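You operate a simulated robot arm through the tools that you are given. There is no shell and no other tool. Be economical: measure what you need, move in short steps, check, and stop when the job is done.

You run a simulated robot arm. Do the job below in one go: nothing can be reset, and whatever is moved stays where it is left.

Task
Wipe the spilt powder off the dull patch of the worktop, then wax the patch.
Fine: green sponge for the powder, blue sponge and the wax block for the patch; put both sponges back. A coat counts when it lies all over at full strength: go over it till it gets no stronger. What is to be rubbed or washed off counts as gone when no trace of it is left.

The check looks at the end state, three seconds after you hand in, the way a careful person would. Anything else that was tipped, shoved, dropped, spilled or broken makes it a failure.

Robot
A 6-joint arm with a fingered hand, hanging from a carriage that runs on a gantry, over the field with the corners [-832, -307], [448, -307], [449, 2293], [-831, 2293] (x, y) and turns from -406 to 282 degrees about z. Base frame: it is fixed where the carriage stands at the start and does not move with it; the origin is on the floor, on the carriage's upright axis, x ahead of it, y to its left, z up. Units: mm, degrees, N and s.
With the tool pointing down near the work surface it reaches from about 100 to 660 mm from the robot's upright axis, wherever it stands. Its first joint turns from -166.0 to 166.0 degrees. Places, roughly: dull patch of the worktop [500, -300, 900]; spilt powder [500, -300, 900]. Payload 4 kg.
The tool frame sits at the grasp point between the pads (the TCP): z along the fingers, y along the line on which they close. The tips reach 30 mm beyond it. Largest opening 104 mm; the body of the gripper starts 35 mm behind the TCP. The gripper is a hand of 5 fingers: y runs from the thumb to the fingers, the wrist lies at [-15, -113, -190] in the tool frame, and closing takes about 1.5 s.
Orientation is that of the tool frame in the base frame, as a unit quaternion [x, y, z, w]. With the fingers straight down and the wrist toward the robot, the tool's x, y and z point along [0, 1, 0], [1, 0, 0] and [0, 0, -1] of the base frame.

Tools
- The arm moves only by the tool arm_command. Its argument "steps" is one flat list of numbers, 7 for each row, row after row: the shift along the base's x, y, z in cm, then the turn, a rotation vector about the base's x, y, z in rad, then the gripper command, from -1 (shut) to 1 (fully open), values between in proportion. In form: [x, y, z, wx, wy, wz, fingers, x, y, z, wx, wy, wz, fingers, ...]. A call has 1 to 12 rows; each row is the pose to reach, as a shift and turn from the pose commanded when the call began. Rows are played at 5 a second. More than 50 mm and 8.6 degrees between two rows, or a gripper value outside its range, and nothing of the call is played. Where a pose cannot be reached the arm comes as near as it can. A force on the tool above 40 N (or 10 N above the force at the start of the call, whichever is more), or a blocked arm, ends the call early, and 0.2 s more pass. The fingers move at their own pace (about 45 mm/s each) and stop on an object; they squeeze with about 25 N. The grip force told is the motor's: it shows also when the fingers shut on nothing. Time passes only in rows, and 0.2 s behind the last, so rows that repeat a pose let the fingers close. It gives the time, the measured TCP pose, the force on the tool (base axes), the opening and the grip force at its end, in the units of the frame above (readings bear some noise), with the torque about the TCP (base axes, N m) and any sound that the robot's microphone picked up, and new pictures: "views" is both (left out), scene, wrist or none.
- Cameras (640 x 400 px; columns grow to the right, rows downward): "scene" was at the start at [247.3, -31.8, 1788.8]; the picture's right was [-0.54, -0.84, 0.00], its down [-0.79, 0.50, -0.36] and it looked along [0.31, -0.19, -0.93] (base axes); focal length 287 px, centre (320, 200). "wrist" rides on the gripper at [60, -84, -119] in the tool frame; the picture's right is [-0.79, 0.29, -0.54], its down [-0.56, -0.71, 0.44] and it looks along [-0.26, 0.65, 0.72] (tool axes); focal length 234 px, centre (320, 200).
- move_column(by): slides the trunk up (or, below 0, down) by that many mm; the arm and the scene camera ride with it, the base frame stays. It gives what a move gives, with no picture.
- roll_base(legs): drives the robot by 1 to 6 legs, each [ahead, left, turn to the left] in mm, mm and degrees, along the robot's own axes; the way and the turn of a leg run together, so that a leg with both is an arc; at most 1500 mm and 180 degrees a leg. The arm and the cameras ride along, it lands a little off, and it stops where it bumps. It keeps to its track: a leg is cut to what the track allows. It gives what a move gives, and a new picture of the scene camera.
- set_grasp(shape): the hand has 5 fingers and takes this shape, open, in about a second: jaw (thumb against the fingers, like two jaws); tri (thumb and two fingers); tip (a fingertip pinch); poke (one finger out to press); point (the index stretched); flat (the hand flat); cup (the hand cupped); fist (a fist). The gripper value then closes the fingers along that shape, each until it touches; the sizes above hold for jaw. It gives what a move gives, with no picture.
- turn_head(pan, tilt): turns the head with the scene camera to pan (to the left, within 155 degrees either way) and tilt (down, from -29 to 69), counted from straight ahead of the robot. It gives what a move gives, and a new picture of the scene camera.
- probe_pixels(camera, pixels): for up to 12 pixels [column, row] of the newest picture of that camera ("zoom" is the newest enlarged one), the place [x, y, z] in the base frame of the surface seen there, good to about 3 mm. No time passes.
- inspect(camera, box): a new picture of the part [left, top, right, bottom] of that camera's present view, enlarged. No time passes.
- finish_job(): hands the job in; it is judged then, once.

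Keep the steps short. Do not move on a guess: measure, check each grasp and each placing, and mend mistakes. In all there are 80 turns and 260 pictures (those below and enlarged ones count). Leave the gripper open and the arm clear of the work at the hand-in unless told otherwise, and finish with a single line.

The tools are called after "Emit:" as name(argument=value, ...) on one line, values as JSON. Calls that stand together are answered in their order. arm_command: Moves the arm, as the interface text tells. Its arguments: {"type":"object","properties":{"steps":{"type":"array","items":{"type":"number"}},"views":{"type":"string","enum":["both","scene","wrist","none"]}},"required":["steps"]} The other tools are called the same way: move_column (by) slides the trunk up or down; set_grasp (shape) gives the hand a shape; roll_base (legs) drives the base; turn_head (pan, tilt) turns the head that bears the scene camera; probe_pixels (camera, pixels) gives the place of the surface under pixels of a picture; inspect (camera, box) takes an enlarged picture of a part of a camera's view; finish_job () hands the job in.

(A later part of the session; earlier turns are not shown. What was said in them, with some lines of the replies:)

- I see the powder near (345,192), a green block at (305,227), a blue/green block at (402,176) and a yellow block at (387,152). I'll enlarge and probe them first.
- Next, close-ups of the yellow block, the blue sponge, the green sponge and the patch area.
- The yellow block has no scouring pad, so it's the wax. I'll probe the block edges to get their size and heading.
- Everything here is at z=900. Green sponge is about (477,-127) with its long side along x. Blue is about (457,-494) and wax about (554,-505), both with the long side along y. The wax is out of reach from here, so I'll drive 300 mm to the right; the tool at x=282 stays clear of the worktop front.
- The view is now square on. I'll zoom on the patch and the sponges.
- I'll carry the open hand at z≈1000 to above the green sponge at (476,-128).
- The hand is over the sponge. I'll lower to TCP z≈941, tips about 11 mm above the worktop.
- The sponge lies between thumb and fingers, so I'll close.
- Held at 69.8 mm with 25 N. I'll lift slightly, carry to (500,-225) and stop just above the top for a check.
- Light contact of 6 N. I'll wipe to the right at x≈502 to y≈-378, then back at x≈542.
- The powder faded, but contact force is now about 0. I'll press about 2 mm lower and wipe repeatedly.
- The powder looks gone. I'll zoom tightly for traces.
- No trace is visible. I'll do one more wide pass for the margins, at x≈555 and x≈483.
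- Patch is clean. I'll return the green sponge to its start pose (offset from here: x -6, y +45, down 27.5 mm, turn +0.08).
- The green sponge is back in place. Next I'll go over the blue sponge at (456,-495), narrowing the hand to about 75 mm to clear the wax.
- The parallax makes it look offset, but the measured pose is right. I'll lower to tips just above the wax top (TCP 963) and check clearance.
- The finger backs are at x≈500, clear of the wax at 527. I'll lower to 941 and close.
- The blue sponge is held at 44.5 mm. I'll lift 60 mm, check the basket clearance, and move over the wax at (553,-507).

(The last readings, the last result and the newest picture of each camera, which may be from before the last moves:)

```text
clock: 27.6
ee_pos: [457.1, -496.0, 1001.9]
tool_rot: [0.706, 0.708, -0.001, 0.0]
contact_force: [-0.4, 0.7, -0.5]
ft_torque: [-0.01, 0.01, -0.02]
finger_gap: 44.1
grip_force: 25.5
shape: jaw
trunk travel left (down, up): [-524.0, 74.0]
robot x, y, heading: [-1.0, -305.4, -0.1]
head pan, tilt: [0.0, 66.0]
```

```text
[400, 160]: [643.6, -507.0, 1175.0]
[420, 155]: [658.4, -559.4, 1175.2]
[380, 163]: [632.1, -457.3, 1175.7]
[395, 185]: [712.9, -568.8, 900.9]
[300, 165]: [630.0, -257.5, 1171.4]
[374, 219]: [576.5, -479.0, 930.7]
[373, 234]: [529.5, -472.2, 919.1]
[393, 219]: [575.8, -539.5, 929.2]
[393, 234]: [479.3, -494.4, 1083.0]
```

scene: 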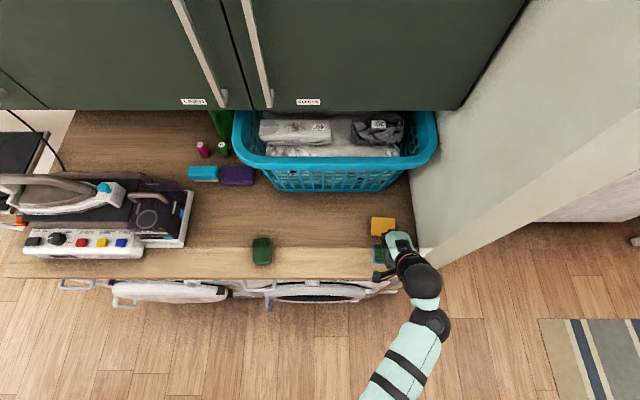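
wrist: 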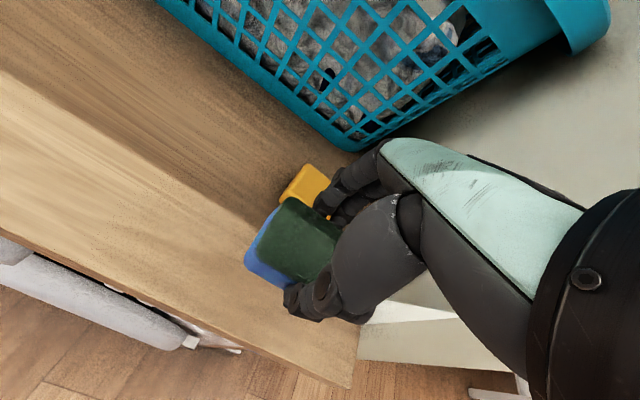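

The basket front is x≥630 at the rim and further back lower down, so it's clear. I'll move over the wax, still above it, and check.

Emit:
arm_command(steps=[3, -0.4, 0, 0, 0, 0, -1, 6, -0.8, 0, 0, 0, 0, -1, 9.4, -1.1, 0, 0, 0, 0, -1, 9.4, -1.1, -2, 0, 0, 0, -1, 9.4, -1.1, -2.6, 0, 0, 0, -1])

Emit:
inspect(camera="scene", box=[345, 180, 425, 260])

Emit:
inspect(camera="wrist", box=[230, 140, 390, 350])

```text
clock: 28.9
ee_pos: [552.0, -507.5, 978.3]
tool_rot: [0.706, 0.708, 0.0, -0.001]
contact_force: [0.2, -0.9, -0.5]
ft_torque: [-0.01, -0.02, 0.01]
finger_gap: 44.2
grip_force: 24.4
shape: jaw
trunk travel left (down, up): [-524.0, 74.0]
robot x, y, heading: [1.3, -306.3, -0.0]
head pan, tilt: [0.0, 66.0]
```

scene: 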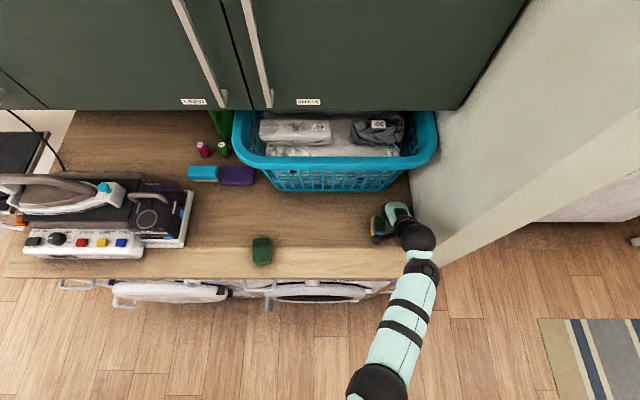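
wrist: 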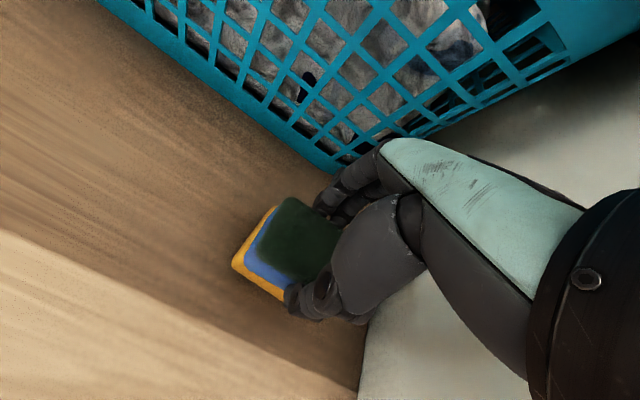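

```text
5.00 times, centred on (385, 220) of scene
```

zoom: 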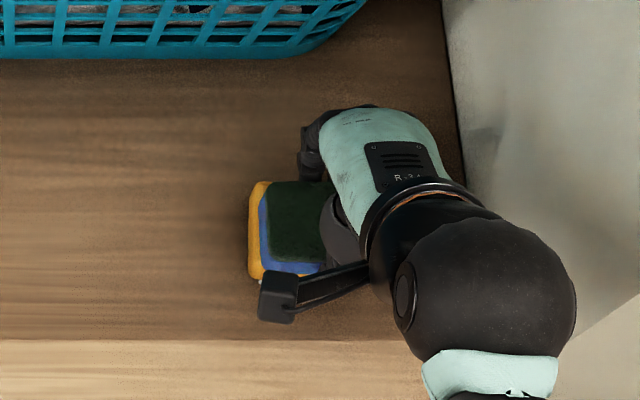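

```text
1.90 times, centred on (310, 245) of wrist
```

zoom: 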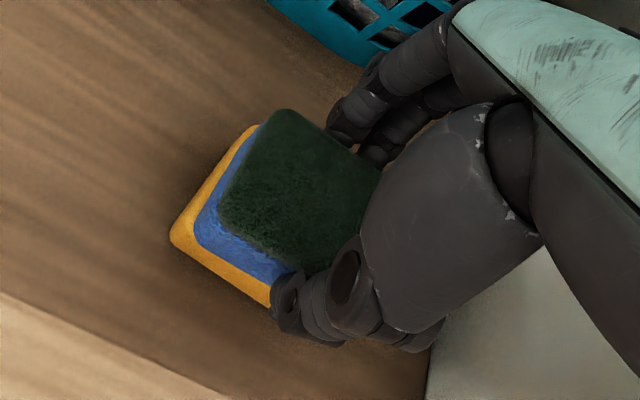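

Aligned over the wax. I'll press down gently to find contact.

Emit:
arm_command(steps=[0, 0, -0.4, 0, 0, 0, -1, 0, 0, -0.6, 0, 0, 0, -1, 0, 0, -0.75, 0, 0, 0, -1, 0, 0, -0.75, 0, 0, 0, -1], views="none")

```text
clock: 29.9
ee_pos: [552.4, -507.4, 970.4]
tool_rot: [0.706, 0.708, 0.0, 0.001]
contact_force: [-1.6, 1.3, 9.9]
ft_torque: [0.01, 0.15, 0.02]
finger_gap: 44.5
grip_force: 24.8
shape: jaw
trunk travel left (down, up): [-524.0, 74.0]
robot x, y, heading: [2.0, -306.2, 0.2]
head pan, tilt: [0.0, 66.0]
```

Contact at 10 N. A small ±5 mm rub, then lift and check that the wax hasn't moved.

Emit:
arm_command(steps=[0, 0.5, 0, 0, 0, 0, -1, 0, 0, 0, 0, 0, 0, -1, 0, -0.5, 0, 0, 0, 0, -1, 0, 0, 0, 0, 0, 0, -1, 0, 0.5, 0, 0, 0, 0, -1, 0, 0, 0, 0, 0, 0, -1, 0, 0, 1, 0, 0, 0, -1, 0, 0, 3, 0, 0, 0, -1, -4, 2, 4, 0, 0, 0, -1, -4, 6, 4, 0, 0, 0, -1, -4, 10, 4, 0, 0, 0, -1])

Emit:
inspect(camera="scene", box=[325, 180, 425, 260])

Emit:
probe_pixels(camera="scene", pixels=[[374, 219], [373, 233], [393, 219], [393, 233]])

```text
clock: 32.2
ee_pos: [508.3, -408.9, 1010.6]
tool_rot: [0.707, 0.707, -0.001, -0.001]
contact_force: [-0.7, -0.2, -1.0]
ft_torque: [0.02, 0.03, 0.01]
finger_gap: 44.6
grip_force: 25.4
shape: jaw
trunk travel left (down, up): [-524.0, 74.0]
robot x, y, heading: [3.2, -305.0, -0.1]
head pan, tilt: [0.0, 66.0]
```

scene: 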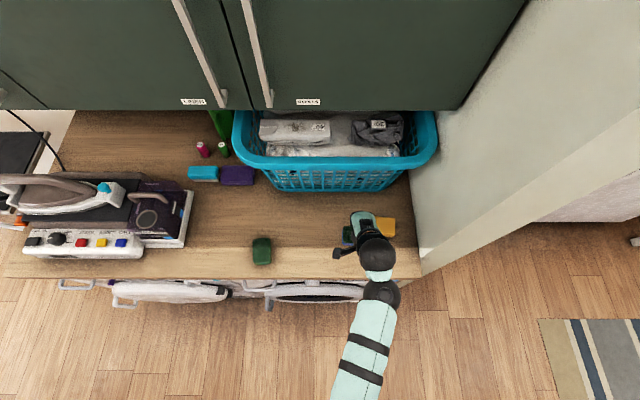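
wrist: 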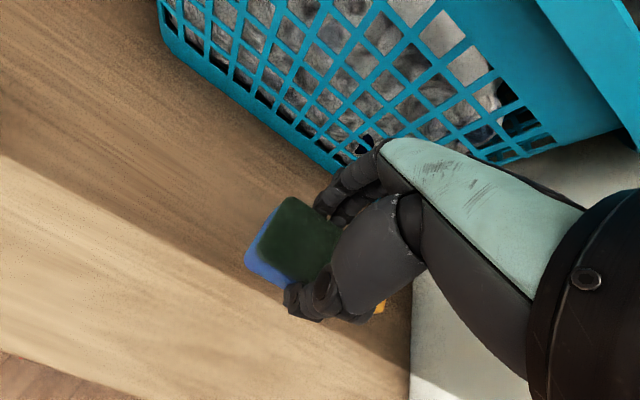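

```text
5.00 times, centred on (375, 220) of scene
```

zoom: 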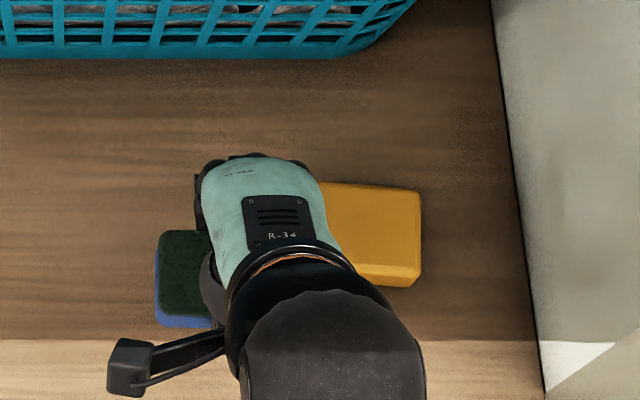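

```text
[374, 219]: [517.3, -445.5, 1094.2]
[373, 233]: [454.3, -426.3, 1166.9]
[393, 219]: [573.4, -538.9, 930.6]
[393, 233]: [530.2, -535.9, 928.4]
```

The wax didn't move. Now I'll bring the blue sponge to the patch, starting at (480,-350), and lower to contact.

Emit:
arm_command(steps=[-3, 4.0, 0, 0, 0, 0, -1, -3, 5.5, -3, 0, 0, 0, -1, -3, 5.5, -5.5, 0, 0, 0, -1, -3, 5.5, -6.8, 0, 0, 0, -1, -3, 5.5, -6.9, 0, 0, 0, -1], views="none")

```text
clock: 33.5
ee_pos: [480.8, -352.2, 941.2]
tool_rot: [0.707, 0.707, -0.001, 0.001]
contact_force: [-5.2, -0.4, 11.1]
ft_torque: [0.03, 0.27, 0.01]
finger_gap: 44.8
grip_force: 25.0
shape: jaw
trunk travel left (down, up): [-524.0, 74.0]
robot x, y, heading: [-1.7, -305.6, 0.2]
head pan, tilt: [0.0, 66.0]
```

11 N contact. I'll stroke left at x≈480, back at x≈512, then left at x≈544.

Emit:
arm_command(steps=[0, 4, 0, 0, 0, 0, -1, 0, 8, 0, 0, 0, 0, -1, 0, 11, 0, 0, 0, 0, -1, 3.2, 11, 0, 0, 0, 0, -1, 3.2, 7, 0, 0, 0, 0, -1, 3.2, 3, 0, 0, 0, 0, -1, 3.2, -1, 0, 0, 0, 0, -1, 6.4, -1, 0, 0, 0, 0, -1, 6.4, 3, 0, 0, 0, 0, -1, 6.4, 7, 0, 0, 0, 0, -1, 6.4, 11, 0, 0, 0, 0, -1, 4, 15, 0.5, 0, 0, 0, -1])

Emit:
inspect(camera="scene", box=[270, 205, 370, 268])

```text
clock: 36.0
ee_pos: [521.1, -200.4, 944.8]
tool_rot: [0.706, 0.708, -0.001, -0.001]
contact_force: [0.4, -0.2, -0.1]
ft_torque: [0.0, 0.03, 0.01]
finger_gap: 44.4
grip_force: 25.7
shape: jaw
trunk travel left (down, up): [-524.0, 74.0]
robot x, y, heading: [0.5, -304.2, 0.2]
head pan, tilt: [0.0, 66.0]
```

scene: 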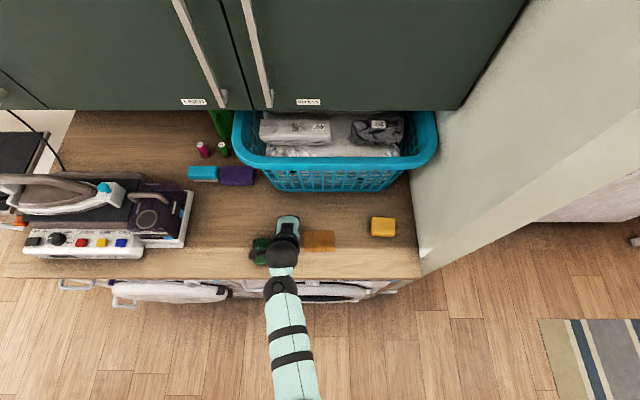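
wrist: 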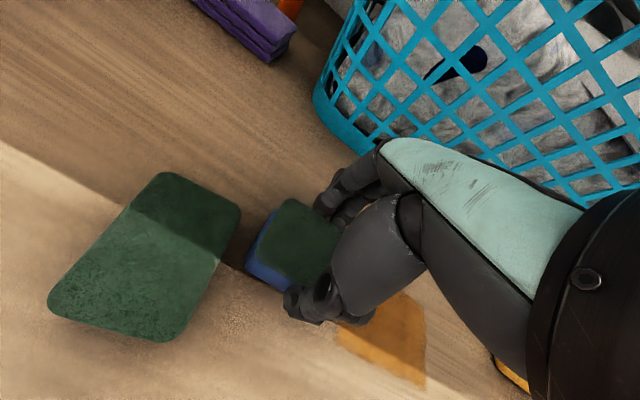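

```text
6.35 times, centred on (320, 236) of scene
```

zoom: 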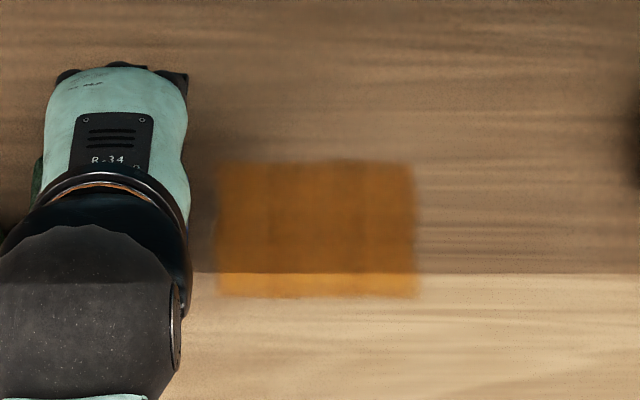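

The wax coat shows the patch as a rectangle, x≈475–548 and y≈-250…-350. It's slightly mottled, so a second pass, then compare.

Emit:
arm_command(steps=[0, -4, 0, 0, 0, 0, -1, -3, -5, -0.5, 0, 0, 0, -1, -3, -9, -0.5, 0, 0, 0, -1, -3, -13, -0.5, 0, 0, 0, -1, -3, -16, -0.5, 0, 0, 0, -1, -0.8, -16, -0.5, 0, 0, 0, -1, -0.8, -12, -0.5, 0, 0, 0, -1, -0.8, -8, -0.5, 0, 0, 0, -1, -0.8, -4, -0.5, 0, 0, 0, -1, 1.5, -4, -0.5, 0, 0, 0, -1, 1.5, -8, -0.5, 0, 0, 0, -1, 1.5, -12, -0.5, 0, 0, 0, -1], views="none")

Emit:
arm_command(steps=[0, -4, 0, 0, 0, 0, -1, 1.5, -4, 0, 0, 0, 0, -1, 1.5, 0, 0, 0, 0, 0, -1, 1.5, 4, 0, 0, 0, 0, -1, 1.5, 8, 0, 0, 0, 0, -1, 0, 10, 0.5, 0, 0, 0, -1, -1, 11, 1.5, 0, 0, 0, -1])

Emit:
inspect(camera="scene", box=[270, 205, 370, 268])

```text
clock: 38.6
ee_pos: [537.0, -321.5, 940.3]
tool_rot: [0.706, 0.708, 0.0, -0.001]
contact_force: [0.0, 0.3, 1.2]
ft_torque: [-0.04, -0.01, 0.01]
finger_gap: 43.8
grip_force: 25.0
shape: jaw
trunk travel left (down, up): [-524.0, 74.0]
robot x, y, heading: [3.0, -305.0, 0.3]
head pan, tilt: [0.0, 66.0]
```

```text
clock: 40.2
ee_pos: [526.7, -213.0, 954.7]
tool_rot: [0.707, 0.707, -0.001, -0.001]
contact_force: [-0.4, -0.6, 0.0]
ft_torque: [0.01, 0.0, -0.01]
finger_gap: 44.0
grip_force: 25.2
shape: jaw
trunk travel left (down, up): [-524.0, 74.0]
robot x, y, heading: [0.8, -305.5, 0.2]
head pan, tilt: [0.0, 66.0]
```

scene: 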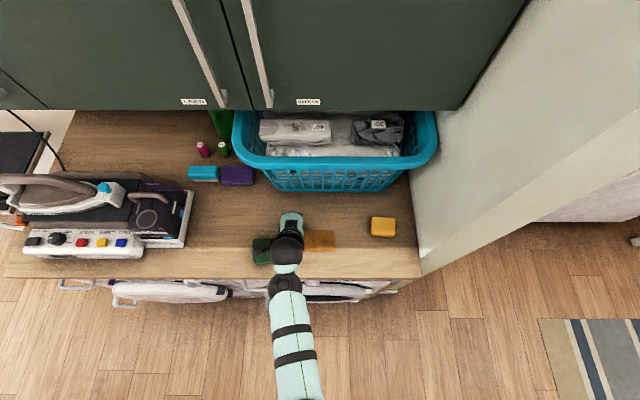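
wrist: 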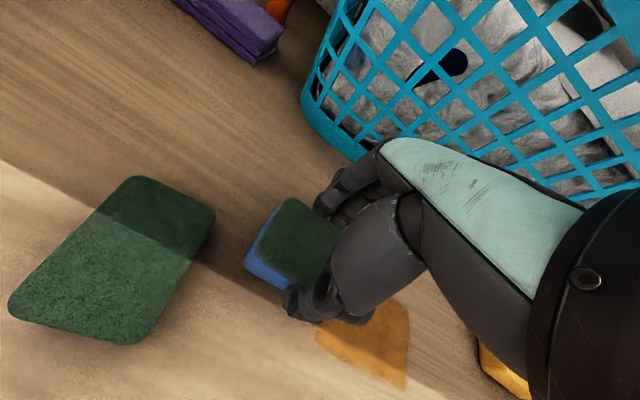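

```text
6.35 times, centred on (320, 236) of scene
```

zoom: 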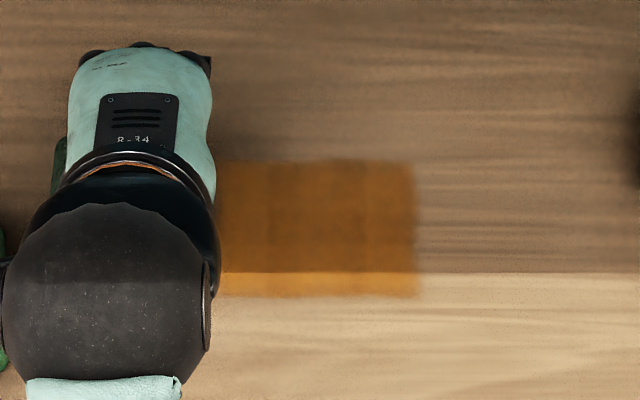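

Little change, but that pass was pressed lightly at about 1 N. I'll reload at the wax block and go over it more firmly.

Emit:
arm_command(steps=[0, -3, 3.5, 0, 0, 0, -1, 0.4, -7.5, 3.5, 0, 0, 0, -1, 0.8, -12, 3.5, 0, 0, 0, -1, 1.2, -16.5, 3.5, 0, 0, 0, -1, 1.6, -21, 3.5, 0, 0, 0, -1, 2, -25.5, 3.5, 0, 0, 0, -1, 2.5, -29.4, 3.5, 0, 0, 0, -1, 2.5, -29.4, 3.5, 0, 0, 0, -1, 2.5, -29.4, 2.0, 0, 0, 0, -1, 2.5, -29.4, 1.5, 0, 0, 0, -1], views="wrist")

```text
clock: 42.5
ee_pos: [553.9, -505.6, 970.4]
tool_rot: [0.706, 0.708, -0.001, 0.0]
contact_force: [0.1, -0.6, 0.3]
ft_torque: [0.02, 0.0, 0.03]
finger_gap: 44.0
grip_force: 24.8
shape: jaw
trunk travel left (down, up): [-524.0, 74.0]
robot x, y, heading: [-0.1, -304.5, 0.1]
head pan, tilt: [0.0, 66.0]
```

wrist: 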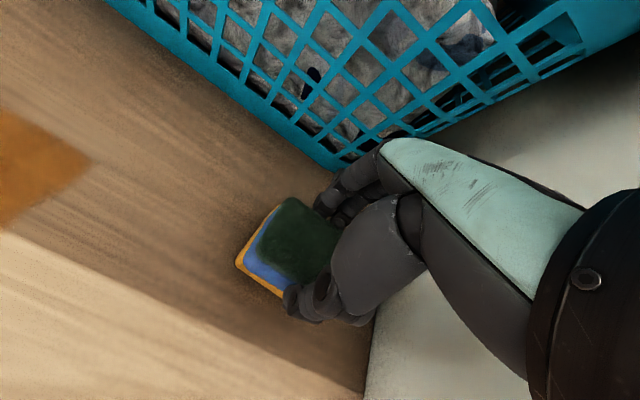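

Not quite in contact. Down 2.5 mm more, a small rub, then lift.

Emit:
arm_command(steps=[0, 0, -0.15, 0, 0, 0, -1, 0, 0, -0.25, 0, 0, 0, -1], views="none")

```text
clock: 43.0
ee_pos: [553.3, -506.4, 969.3]
tool_rot: [0.706, 0.708, 0.0, 0.002]
contact_force: [-2.5, 1.4, 12.2]
ft_torque: [0.03, 0.19, 0.06]
finger_gap: 44.2
grip_force: 24.9
shape: jaw
trunk travel left (down, up): [-524.0, 74.0]
robot x, y, heading: [2.5, -306.0, 0.1]
head pan, tilt: [0.0, 66.0]
```

Emit:
arm_command(steps=[0, 0.5, 0, 0, 0, 0, -1, 0, 0, 0, 0, 0, 0, -1, 0, -0.5, 0, 0, 0, 0, -1, 0, 0, 0, 0, 0, 0, -1, 0, 0, 2, 0, 0, 0, -1, -2, 4, 3, 0, 0, 0, -1, -4, 8, 3, 0, 0, 0, -1, -6, 12, 2, 0, 0, 0, -1, -7.5, 15.5, 0, 0, 0, 0, -1, -7.5, 15.5, -2.2, 0, 0, 0, -1, -7.5, 15.5, -3.1, 0, 0, 0, -1, -7.5, 15.5, -3.2, 0, 0, 0, -1], views="scene")

Emit:
inspect(camera="scene", box=[280, 195, 420, 268])

```text
clock: 45.6
ee_pos: [478.6, -352.0, 938.4]
tool_rot: [0.706, 0.708, 0.001, 0.002]
contact_force: [-7.8, 2.4, 30.0]
ft_torque: [0.03, 0.59, -0.03]
finger_gap: 44.9
grip_force: 25.0
shape: jaw
trunk travel left (down, up): [-524.0, 74.0]
robot x, y, heading: [-0.2, -306.9, -0.1]
head pan, tilt: [0.0, 66.0]
```

scene: 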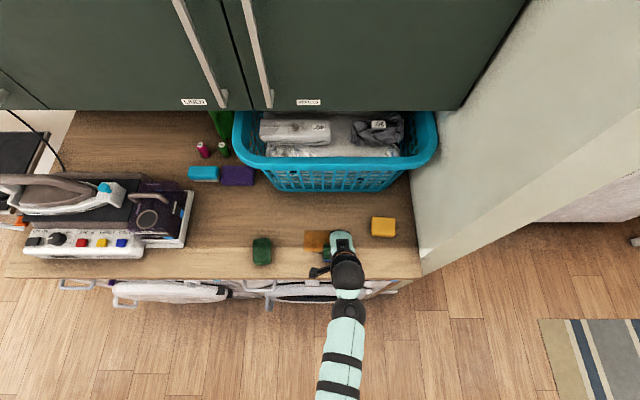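

```text
4.57 times, centred on (350, 232) of scene
```

zoom: 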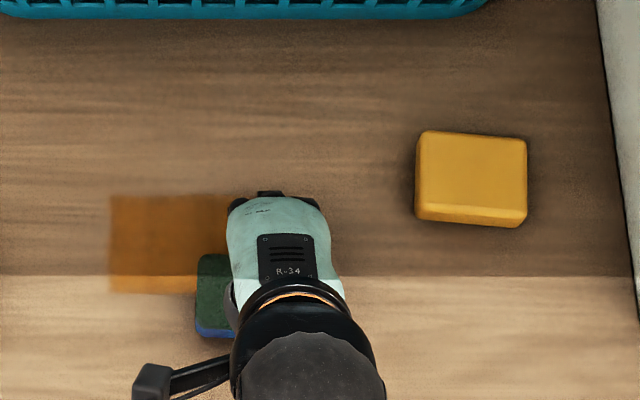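

30 N is firm, so I'll ease 0.8 mm and sweep four lines.

Emit:
arm_command(steps=[0, 2, 0.08, 0, 0, 0, -1, 0, 6, 0.08, 0, 0, 0, -1, 0, 11, 0.08, 0, 0, 0, -1, 2.2, 11, 0.08, 0, 0, 0, -1, 2.2, 7, 0.08, 0, 0, 0, -1, 2.2, 3, 0.08, 0, 0, 0, -1, 2.2, -1, 0.08, 0, 0, 0, -1, 4.5, -1, 0.08, 0, 0, 0, -1, 4.5, 3, 0.08, 0, 0, 0, -1, 4.5, 7, 0.08, 0, 0, 0, -1, 4.5, 11, 0.08, 0, 0, 0, -1, 6.5, 11, 0.08, 0, 0, 0, -1], views="none")

Emit:
arm_command(steps=[0, -4, 0, 0, 0, 0, -1, 0, -8, 0, 0, 0, 0, -1, 0, -12, 0, 0, 0, 0, -1, 0, -8, 0, 0, 0, 0, -1, 0, -4, 0, 0, 0, 0, -1, 0, 0, 0, 0, 0, 0, -1, -1, 2, 2, 0, 0, 0, -1, -1, 3, 4, 0, 0, 0, -1], views="scene")

Emit:
inspect(camera="scene", box=[270, 205, 370, 268])

```text
clock: 48.2
ee_pos: [540.1, -240.8, 936.1]
tool_rot: [0.707, 0.707, 0.0, 0.0]
contact_force: [-0.4, 0.3, 0.1]
ft_torque: [-0.04, 0.0, 0.0]
finger_gap: 44.6
grip_force: 24.9
shape: jaw
trunk travel left (down, up): [-524.0, 74.0]
robot x, y, heading: [-0.5, -305.8, -0.1]
head pan, tilt: [0.0, 66.0]
```

```text
clock: 50.0
ee_pos: [533.6, -212.6, 976.3]
tool_rot: [0.707, 0.707, -0.001, -0.001]
contact_force: [-0.8, 0.4, -0.5]
ft_torque: [0.01, -0.04, -0.01]
finger_gap: 44.7
grip_force: 24.9
shape: jaw
trunk travel left (down, up): [-524.0, 74.0]
robot x, y, heading: [0.5, -302.3, 0.0]
head pan, tilt: [0.0, 66.0]
```

scene: 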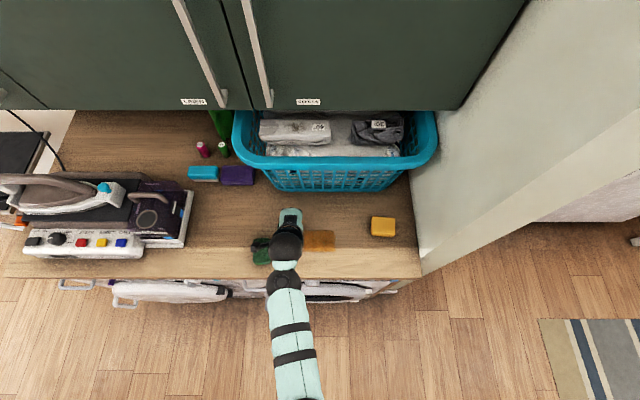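

```text
6.35 times, centred on (320, 236) of scene
```

zoom: 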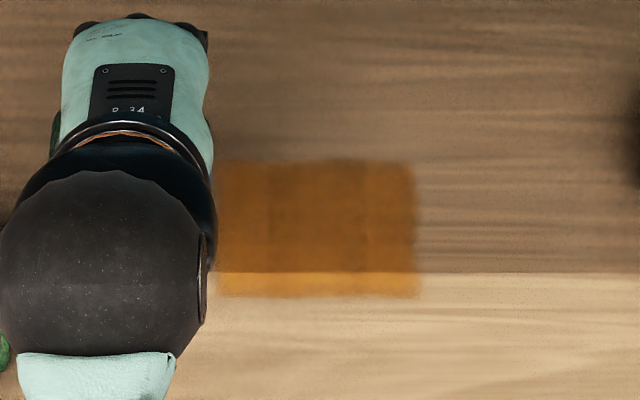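

I'll move the hand off to the left and back, to view the whole coat closely.

Emit:
arm_command(steps=[-2, 0, 3, 0, 0, 0, -1, -5, 3, 5, 0, 0, 0, -1, -9, 3, 5, 0, 0, 0, -1], views="scene")

Emit:
inspect(camera="scene", box=[296, 223, 344, 256])

Emit:
inspect(camera="wrist", box=[200, 130, 520, 390])

```text
clock: 50.9
ee_pos: [443.7, -181.6, 1027.6]
tool_rot: [0.707, 0.707, 0.0, -0.001]
contact_force: [1.1, 0.8, -0.4]
ft_torque: [-0.03, 0.04, 0.03]
finger_gap: 44.3
grip_force: 25.1
shape: jaw
trunk travel left (down, up): [-524.0, 74.0]
robot x, y, heading: [0.1, -303.7, 0.0]
head pan, tilt: [0.0, 66.0]
```

scene: 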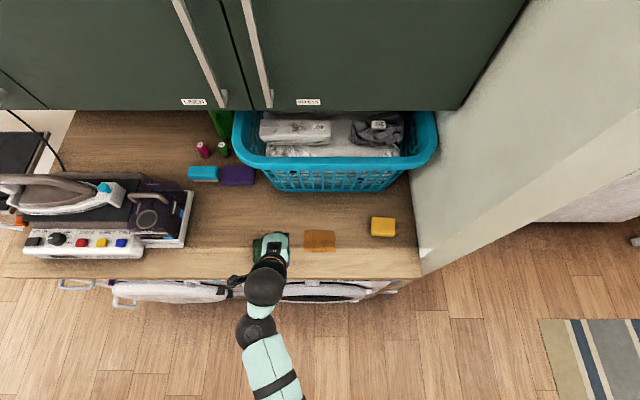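

```text
12.12 times, centred on (320, 240) of scene
```

zoom: 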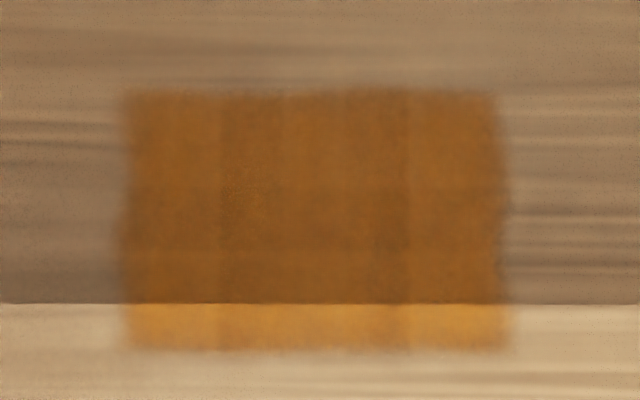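

```text
1.54 times, centred on (360, 260) of wrist
```

zoom: 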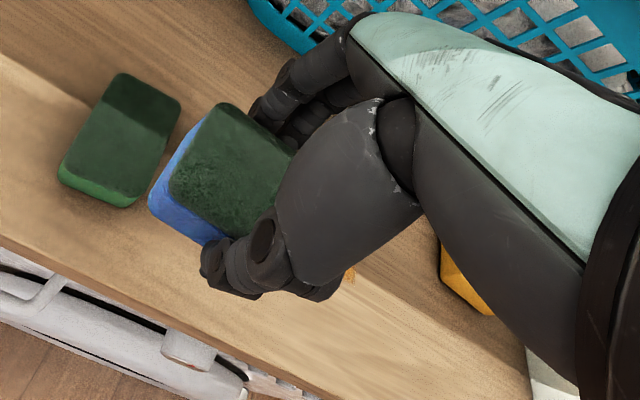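

The coat is uneven: the centre is stronger than the ends, so it isn't at full strength. I'll do longer strokes with firm contact.

Emit:
arm_command(steps=[1.5, -3.5, 0, 0, 0, 0, -1, 3.5, -3.5, -4, 0, 0, 0, -1, 3.5, -3.5, -8, 0, 0, 0, -1, 3.5, -3.5, -9.0, 0, 0, 0, -1, 3.5, -3.5, -9.2, 0, 0, 0, -1], views="none")

```text
clock: 52.0
ee_pos: [475.3, -217.7, 935.3]
tool_rot: [0.707, 0.707, 0.0, 0.001]
contact_force: [-3.7, -2.1, 7.8]
ft_torque: [-0.06, 0.1, 0.02]
finger_gap: 44.8
grip_force: 25.2
shape: jaw
trunk travel left (down, up): [-524.0, 74.0]
robot x, y, heading: [2.3, -306.5, -0.1]
head pan, tilt: [0.0, 66.0]
```

Emit:
arm_command(steps=[0.3, -4.2, -0.05, 0, 0, 0, -1, 0.3, -8.4, -0.05, 0, 0, 0, -1, 0.3, -12.6, -0.05, 0, 0, 0, -1, 0.3, -17, -0.05, 0, 0, 0, -1, 2.5, -17, -0.07, 0, 0, 0, -1, 2.5, -12.6, -0.07, 0, 0, 0, -1, 2.5, -8.4, -0.07, 0, 0, 0, -1, 2.5, -4.2, -0.07, 0, 0, 0, -1, 2.5, 0, -0.07, 0, 0, 0, -1, 4.7, 0, -0.1, 0, 0, 0, -1, 4.7, -4.2, -0.1, 0, 0, 0, -1, 4.7, -8.4, -0.1, 0, 0, 0, -1], views="none")

Emit:
arm_command(steps=[0, -4.2, 0, 0, 0, 0, -1, 0, -8.6, 0, 0, 0, 0, -1, 2.2, -8.6, -0.03, 0, 0, 0, -1, 2.2, -4.3, -0.03, 0, 0, 0, -1, 2.2, 0, -0.03, 0, 0, 0, -1, 2.2, 4.3, -0.03, 0, 0, 0, -1, 2.2, 8.4, -0.03, 0, 0, 0, -1], views="none")

Emit:
arm_command(steps=[-1, 1, 3, 0, 0, 0, -1, -5, 2, 6, 0, 0, 0, -1, -9.5, 3.4, 8, 0, 0, 0, -1, -10.5, 3.4, 9, 0, 0, 0, -1], views="scene")

Emit:
inspect(camera="scene", box=[296, 223, 344, 256])

```text
clock: 54.6
ee_pos: [522.7, -299.7, 934.5]
tool_rot: [0.706, 0.708, 0.0, 0.0]
contact_force: [-0.3, 2.7, 8.2]
ft_torque: [0.01, 0.03, -0.06]
finger_gap: 44.5
grip_force: 24.0
shape: jaw
trunk travel left (down, up): [-524.0, 74.0]
robot x, y, heading: [0.1, -305.3, 0.2]
head pan, tilt: [0.0, 66.0]
```

```text
clock: 56.2
ee_pos: [546.9, -215.8, 932.3]
tool_rot: [0.706, 0.708, 0.0, 0.0]
contact_force: [-0.3, -3.5, 11.0]
ft_torque: [-0.08, 0.03, 0.07]
finger_gap: 44.8
grip_force: 25.0
shape: jaw
trunk travel left (down, up): [-524.0, 74.0]
robot x, y, heading: [3.1, -306.3, 0.0]
head pan, tilt: [0.0, 66.0]
```

```text
refused: row 2 steps farther than a row can; nothing moved
```

```text
12.12 times, centred on (320, 240) of scene
```

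zoom: 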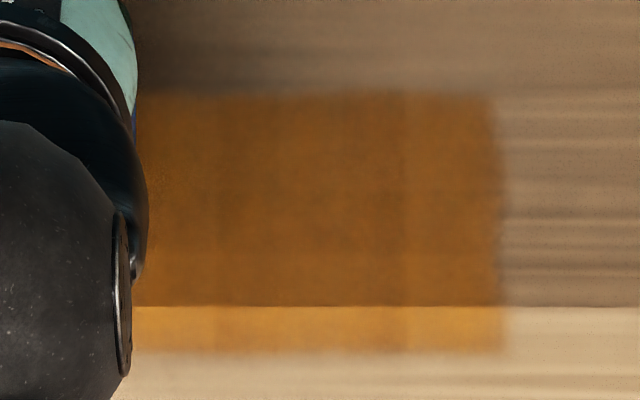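

The sponge has crept up in the grip (TCP 932, tips near the top). I'll set it down here, open, raise to 941 and regrip.

Emit:
arm_command(steps=[0, 0, 0.15, 0, 0, 0, -1, 0, 0, 0.15, 0, 0, 0, -0.4, 0, 0, 0.15, 0, 0, 0, 0.2, 0, 0, 0.15, 0, 0, 0, 0.2, 0, 0, 0.15, 0, 0, 0, 0.2, 0, 0, 0.9, 0, 0, 0, 0.2, 0, 0, 0.9, 0, 0, 0, 0.2], views="wrist")

Emit:
inspect(camera="wrist", box=[230, 140, 390, 350])

```text
clock: 57.9
ee_pos: [544.6, -215.3, 942.2]
tool_rot: [0.706, 0.708, -0.001, 0.0]
contact_force: [0.0, -0.1, -0.3]
ft_torque: [0.0, 0.0, 0.01]
finger_gap: 62.1
grip_force: 0.1
shape: jaw
trunk travel left (down, up): [-524.0, 74.0]
robot x, y, heading: [4.9, -304.5, 0.4]
head pan, tilt: [0.0, 66.0]
```

wrist: 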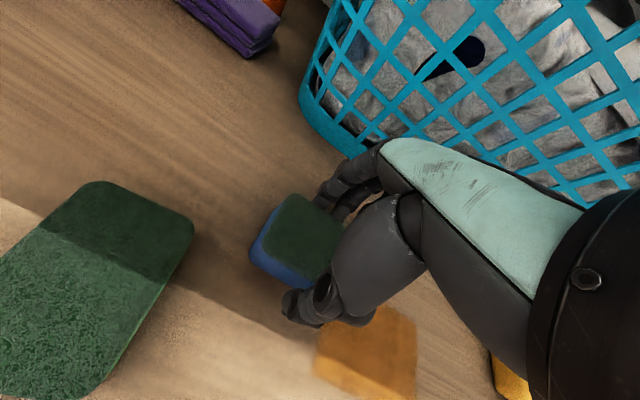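

```text
1.90 times, centred on (310, 245) of wrist
```

zoom: 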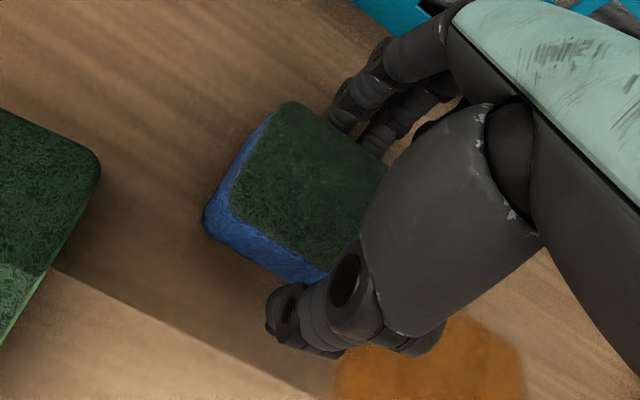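

Sponge is standing well. I'll regrip, lift 5 cm and carry to above the wax.

Emit:
arm_command(steps=[0, 0, 0, 0, 0, 0, -0.5, 0, 0, 0, 0, 0, 0, -1, 0, 0, 0, 0, 0, 0, -1, 0, 0, 0, 0, 0, 0, -1, 0, 0, 0, 0, 0, 0, -1, 0, 0, 4.8, 0, 0, 0, -1, 0.1, -4.5, 4.8, 0, 0, 0, -1, 0.2, -9, 4.8, 0, 0, 0, -1, 0.3, -13.5, 4.8, 0, 0, 0, -1, 0.4, -18, 4.8, 0, 0, 0, -1, 0.5, -22.5, 4.8, 0, 0, 0, -1, 0.6, -27, 4.8, 0, 0, 0, -1], views="scene")

Emit:
inspect(camera="scene", box=[296, 223, 344, 256])

```text
clock: 60.5
ee_pos: [551.3, -487.3, 992.0]
tool_rot: [0.707, 0.708, -0.001, -0.001]
contact_force: [0.1, 0.4, -0.3]
ft_torque: [-0.06, 0.0, -0.02]
finger_gap: 44.0
grip_force: 25.4
shape: jaw
trunk travel left (down, up): [-524.0, 74.0]
robot x, y, heading: [1.6, -303.4, 0.1]
head pan, tilt: [0.0, 66.0]
```

scene: 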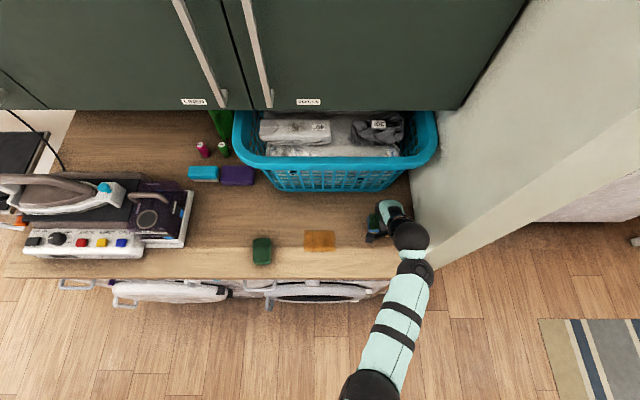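

```text
12.12 times, centred on (320, 240) of scene
```

zoom: 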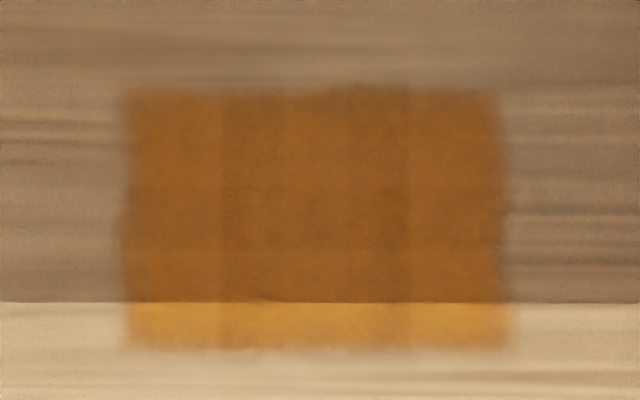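

The last round changed nothing visible; the sponge may have been spent. I'll reload once more for a clear test.

Emit:
arm_command(steps=[0.1, -2, 0, 0, 0, 0, -1, 0.1, -2, -1.5, 0, 0, 0, -1, 0.1, -2, -2.1, 0, 0, 0, -1, 0.1, -2, -2.2, 0, 0, 0, -1], views="wrist")

```text
clock: 61.5
ee_pos: [553.7, -507.0, 971.3]
tool_rot: [0.706, 0.708, -0.001, 0.001]
contact_force: [-3.9, 0.3, 13.6]
ft_torque: [0.01, 0.2, 0.03]
finger_gap: 44.6
grip_force: 25.3
shape: jaw
trunk travel left (down, up): [-524.0, 74.0]
robot x, y, heading: [0.9, -305.1, 0.3]
head pan, tilt: [0.0, 66.0]
```

wrist: 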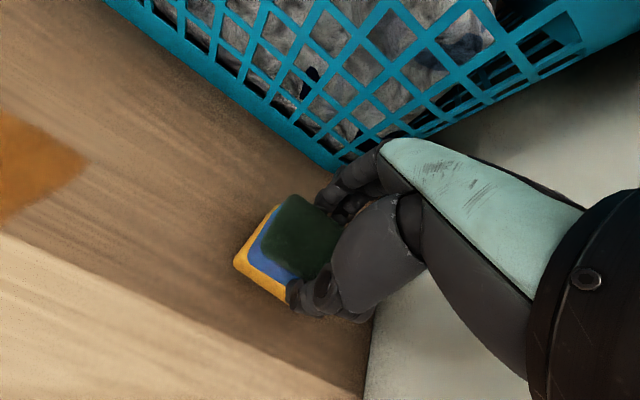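

Loaded at 13 N. Small rub, lift, then on to the patch at (480,-383).

Emit:
arm_command(steps=[0, 0.5, 0, 0, 0, 0, -1, 0, 0, 0, 0, 0, 0, -1, 0, -0.5, 0, 0, 0, 0, -1, 0, 0.3, 0, 0, 0, 0, -1, 0, 0, 0, 0, 0, 0, -1, 0, 0, 2, 0, 0, 0, -1, -2.5, 3.5, 3, 0, 0, 0, -1, -5, 7, 3, 0, 0, 0, -1, -7.4, 10.5, 2, 0, 0, 0, -1, -7.4, 12.2, -1, 0, 0, 0, -1, -7.4, 12.2, -2.8, 0, 0, 0, -1, -7.4, 12.2, -3.0, 0, 0, 0, -1], views="none")

```text
clock: 64.0
ee_pos: [479.7, -383.2, 939.6]
tool_rot: [0.707, 0.708, 0.001, 0.002]
contact_force: [-7.3, 3.1, 21.8]
ft_torque: [0.01, 0.36, 0.03]
finger_gap: 45.3
grip_force: 24.9
shape: jaw
trunk travel left (down, up): [-524.0, 74.0]
robot x, y, heading: [-3.7, -302.5, 0.3]
head pan, tilt: [0.0, 66.0]
```

Emit:
arm_command(steps=[0, 4.2, 0.05, 0, 0, 0, -1, 0, 8.4, 0.05, 0, 0, 0, -1, 0, 12.6, 0.05, 0, 0, 0, -1, 0, 16.8, 0.05, 0, 0, 0, -1, 2.2, 16.8, 0.03, 0, 0, 0, -1, 2.2, 12.6, 0.03, 0, 0, 0, -1, 2.2, 8.4, 0.03, 0, 0, 0, -1, 2.2, 4.2, 0.03, 0, 0, 0, -1, 2.2, 0, 0.03, 0, 0, 0, -1, 4.5, 0, 0, 0, 0, 0, -1, 4.5, 4.2, 0, 0, 0, 0, -1, 4.5, 8.4, 0, 0, 0, 0, -1], views="none")

Emit:
arm_command(steps=[0, 4.2, -0.05, 0, 0, 0, -1, 0, 8.4, -0.05, 0, 0, 0, -1, 2, 8.4, -0.1, 0, 0, 0, -1, 2, 4.2, -0.1, 0, 0, 0, -1, 2, 0, -0.1, 0, 0, 0, -1, 2, -4.2, -0.1, 0, 0, 0, -1, 2, -8.4, -0.1, 0, 0, 0, -1, 0, -8.4, -0.1, 0, 0, 0, -1, 0, -4.2, -0.1, 0, 0, 0, -1, 0, 0, -0.1, 0, 0, 0, -1, 0, 4.2, -0.1, 0, 0, 0, -1, 0, 8.4, -0.1, 0, 0, 0, -1], views="none")

Emit:
arm_command(steps=[0, 0.5, 3, 0, 0, 0, -1, -2, 0.5, 6, 0, 0, 0, -1, -6, 1, 8, 0, 0, 0, -1, -9.5, 1, 9, 0, 0, 0, -1], views="scene")

Emit:
inspect(camera="scene", box=[296, 223, 344, 256])

```text
clock: 66.7
ee_pos: [524.7, -301.2, 937.0]
tool_rot: [0.706, 0.708, -0.001, 0.001]
contact_force: [-0.3, -2.2, 6.4]
ft_torque: [0.01, 0.04, 0.05]
finger_gap: 44.9
grip_force: 24.7
shape: jaw
trunk travel left (down, up): [-524.0, 74.0]
robot x, y, heading: [1.9, -304.5, 0.2]
head pan, tilt: [0.0, 66.0]
```

```text
clock: 69.2
ee_pos: [521.7, -216.0, 937.9]
tool_rot: [0.706, 0.708, -0.001, 0.0]
contact_force: [0.5, 0.3, 5.5]
ft_torque: [-0.01, 0.0, 0.07]
finger_gap: 45.1
grip_force: 25.0
shape: jaw
trunk travel left (down, up): [-524.0, 74.0]
robot x, y, heading: [2.4, -308.8, 0.2]
head pan, tilt: [0.0, 66.0]
```

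```text
clock: 70.2
ee_pos: [427.7, -206.2, 1028.4]
tool_rot: [0.707, 0.708, 0.001, 0.0]
contact_force: [-0.3, 0.8, 0.3]
ft_torque: [0.01, 0.01, 0.0]
finger_gap: 45.1
grip_force: 24.8
shape: jaw
trunk travel left (down, up): [-524.0, 74.0]
robot x, y, heading: [0.3, -302.9, -0.1]
head pan, tilt: [0.0, 66.0]
```

scene: 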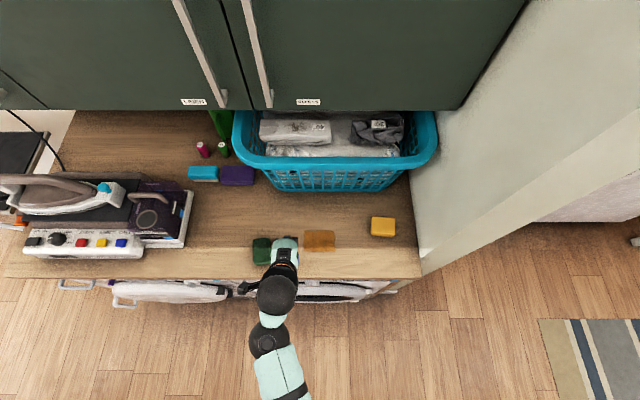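

```text
12.12 times, centred on (320, 240) of scene
```

zoom: 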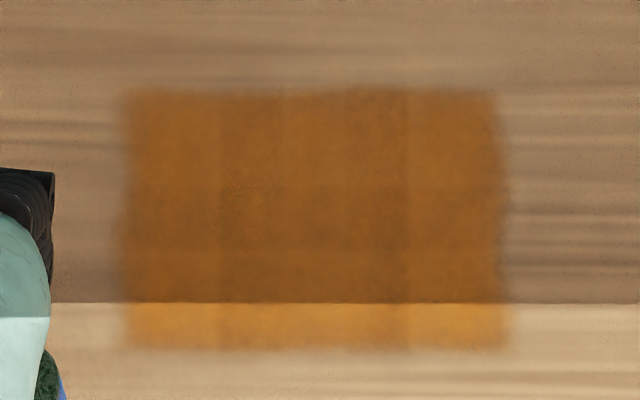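

Three loaded or firm rounds look identical, so the coat is at full strength; the faint bands don't change. I'll return the blue sponge to (457,-495).

Emit:
arm_command(steps=[0.5, -4.2, 0, 0, 0, 0, -1, 1, -8.4, 0, 0, 0, 0, -1, 1.5, -12.6, 0, 0, 0, 0, -1, 2, -16.8, 0, 0, 0, 0, -1, 2.5, -21, 0, 0, 0, 0, -1, 3, -25.2, 0, 0, 0, 0, -1, 3, -28.8, 0, 0, 0, 0, -1, 3, -28.8, -4.5, 0, 0, 0, -1, 3, -28.8, -7, 0, 0, 0, -1, 3, -28.8, -8, 0, 0, 0, -1])

```text
clock: 72.5
ee_pos: [458.3, -498.3, 948.3]
tool_rot: [0.707, 0.707, 0.0, 0.0]
contact_force: [-0.2, -0.6, -0.6]
ft_torque: [-0.04, 0.03, -0.05]
finger_gap: 44.7
grip_force: 24.6
shape: jaw
trunk travel left (down, up): [-524.0, 74.0]
robot x, y, heading: [-0.8, -307.0, 0.0]
head pan, tilt: [0.0, 66.0]
```

scene: 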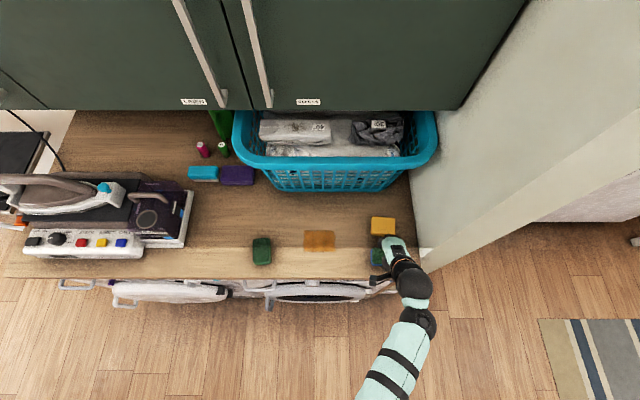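
wrist: 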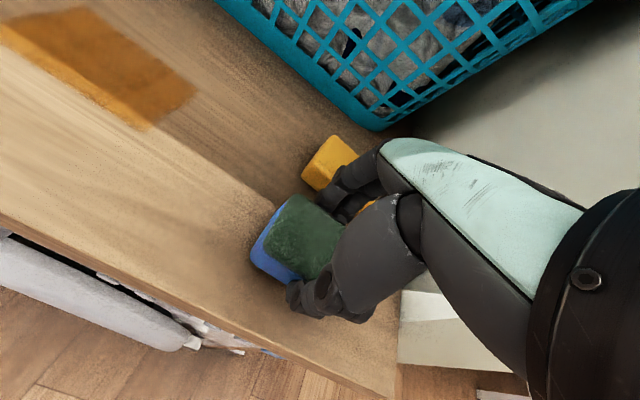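

Position matches. Lower the last 9 mm, open to about 73 mm, then rise straight up.

Emit:
arm_command(steps=[0, 0.2, -0.6, 0, 0, 0, -1, 0, 0.2, -0.95, 0, 0, 0, -1, 0, 0.2, -0.95, 0, 0, 0, -1, 0, 0.2, -0.95, 0, 0, 0, -0.4, 0, 0.2, -0.95, 0, 0, 0, 0.3, 0, 0.2, -0.95, 0, 0, 0, 0.4, 0, 0.2, -0.95, 0, 0, 0, 0.4, 0, 0.2, -0.95, 0, 0, 0, 0.4, 0, 0.2, 2, 0, 0, 0, 0.4, 0, 0.2, 6, 0, 0, 0, 0.4, 0, 0.2, 9, 0, 0, 0, 0.4], views="wrist")

Emit:
arm_command(steps=[-4.5, 0, 1, 0, 0, 0, 1, -9, 0, 1, 0, 0, 0, 1, -13.5, 0, 1, 0, 0, 0, 1, -17, 0, 1, 0, 0, 0, 1, -17, 0, 1, 0, 0, 0, 1], views="scene")

Emit:
inspect(camera="scene", box=[240, 190, 420, 285])

Emit:
inspect(camera="scene", box=[296, 223, 344, 256])

Emit:
probe_pixels(camera="scene", pixels=[[254, 238], [254, 260], [370, 250], [393, 250], [370, 264], [393, 264], [374, 219], [394, 219], [373, 233], [394, 233]])

```text
clock: 74.8
ee_pos: [458.3, -492.7, 1038.1]
tool_rot: [0.707, 0.707, -0.001, -0.001]
contact_force: [1.1, 0.7, -0.2]
ft_torque: [0.0, -0.04, 0.0]
finger_gap: 72.4
grip_force: 0.1
shape: jaw
trunk travel left (down, up): [-524.0, 74.0]
robot x, y, heading: [-0.8, -302.5, 0.1]
head pan, tilt: [0.0, 66.0]
```

wrist: 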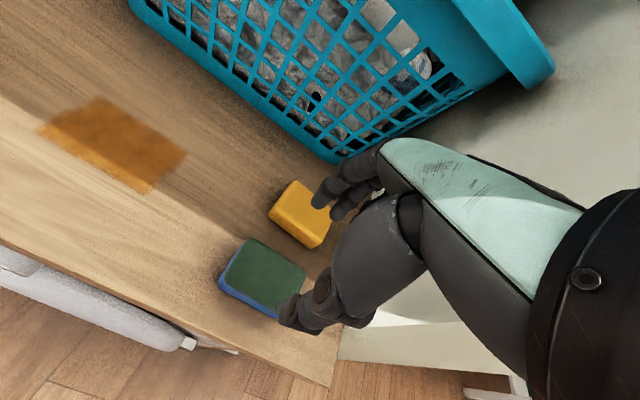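

```text
clock: 76.0
ee_pos: [297.7, -491.3, 1033.0]
tool_rot: [0.707, 0.707, -0.001, 0.001]
contact_force: [0.6, -0.2, -1.0]
ft_torque: [0.01, -0.02, -0.01]
finger_gap: 103.8
grip_force: 0.1
shape: jaw
out of reach, approached as far as the arm can: row 4, 5
trunk travel left (down, up): [-524.0, 74.0]
robot x, y, heading: [-2.7, -301.9, -0.1]
head pan, tilt: [0.0, 66.0]
```

scene: 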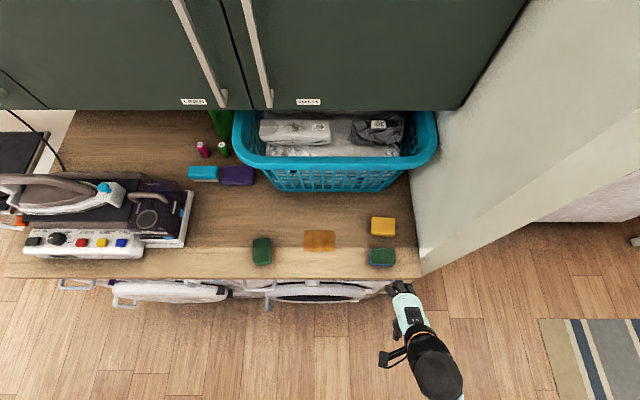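

```text
3.56 times, centred on (330, 238) of scene
```

zoom: 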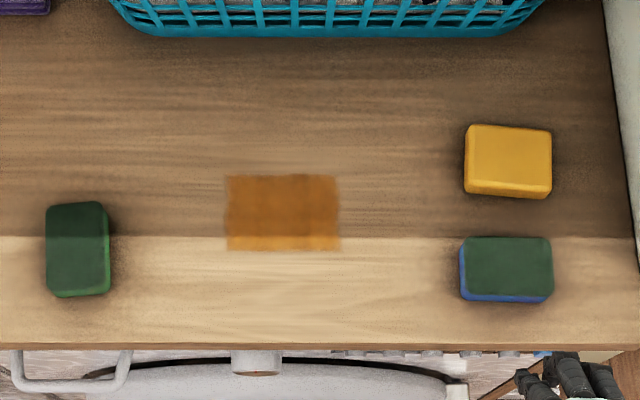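

```text
12.12 times, centred on (320, 240) of scene
```

zoom: 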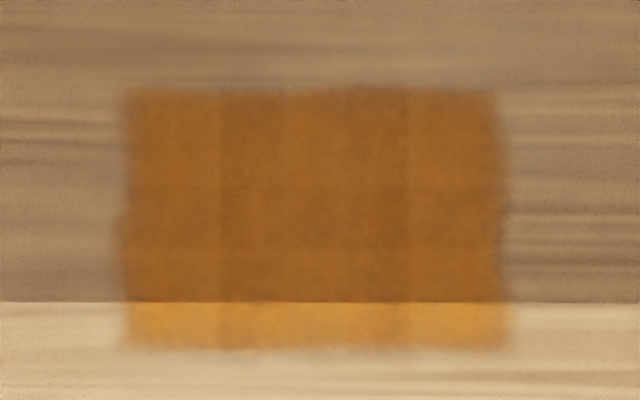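

```text
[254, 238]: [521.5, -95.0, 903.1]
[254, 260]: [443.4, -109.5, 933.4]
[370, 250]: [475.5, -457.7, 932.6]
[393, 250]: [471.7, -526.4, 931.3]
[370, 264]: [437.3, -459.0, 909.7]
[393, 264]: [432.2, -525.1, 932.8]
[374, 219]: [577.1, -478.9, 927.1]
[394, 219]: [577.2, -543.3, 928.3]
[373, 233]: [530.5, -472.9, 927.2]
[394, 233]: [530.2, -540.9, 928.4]
```

Both sponges and the wax measure at their starting places, the powder is gone, and the coat stopped changing after repeated loaded passes. The hand is open and clear, so I'll hand in.

Emit:
finish_job()

```text
The job is handed in.
```

The powder is wiped off, the dull patch is waxed until more passes made no visible change, and both sponges are back in their places.
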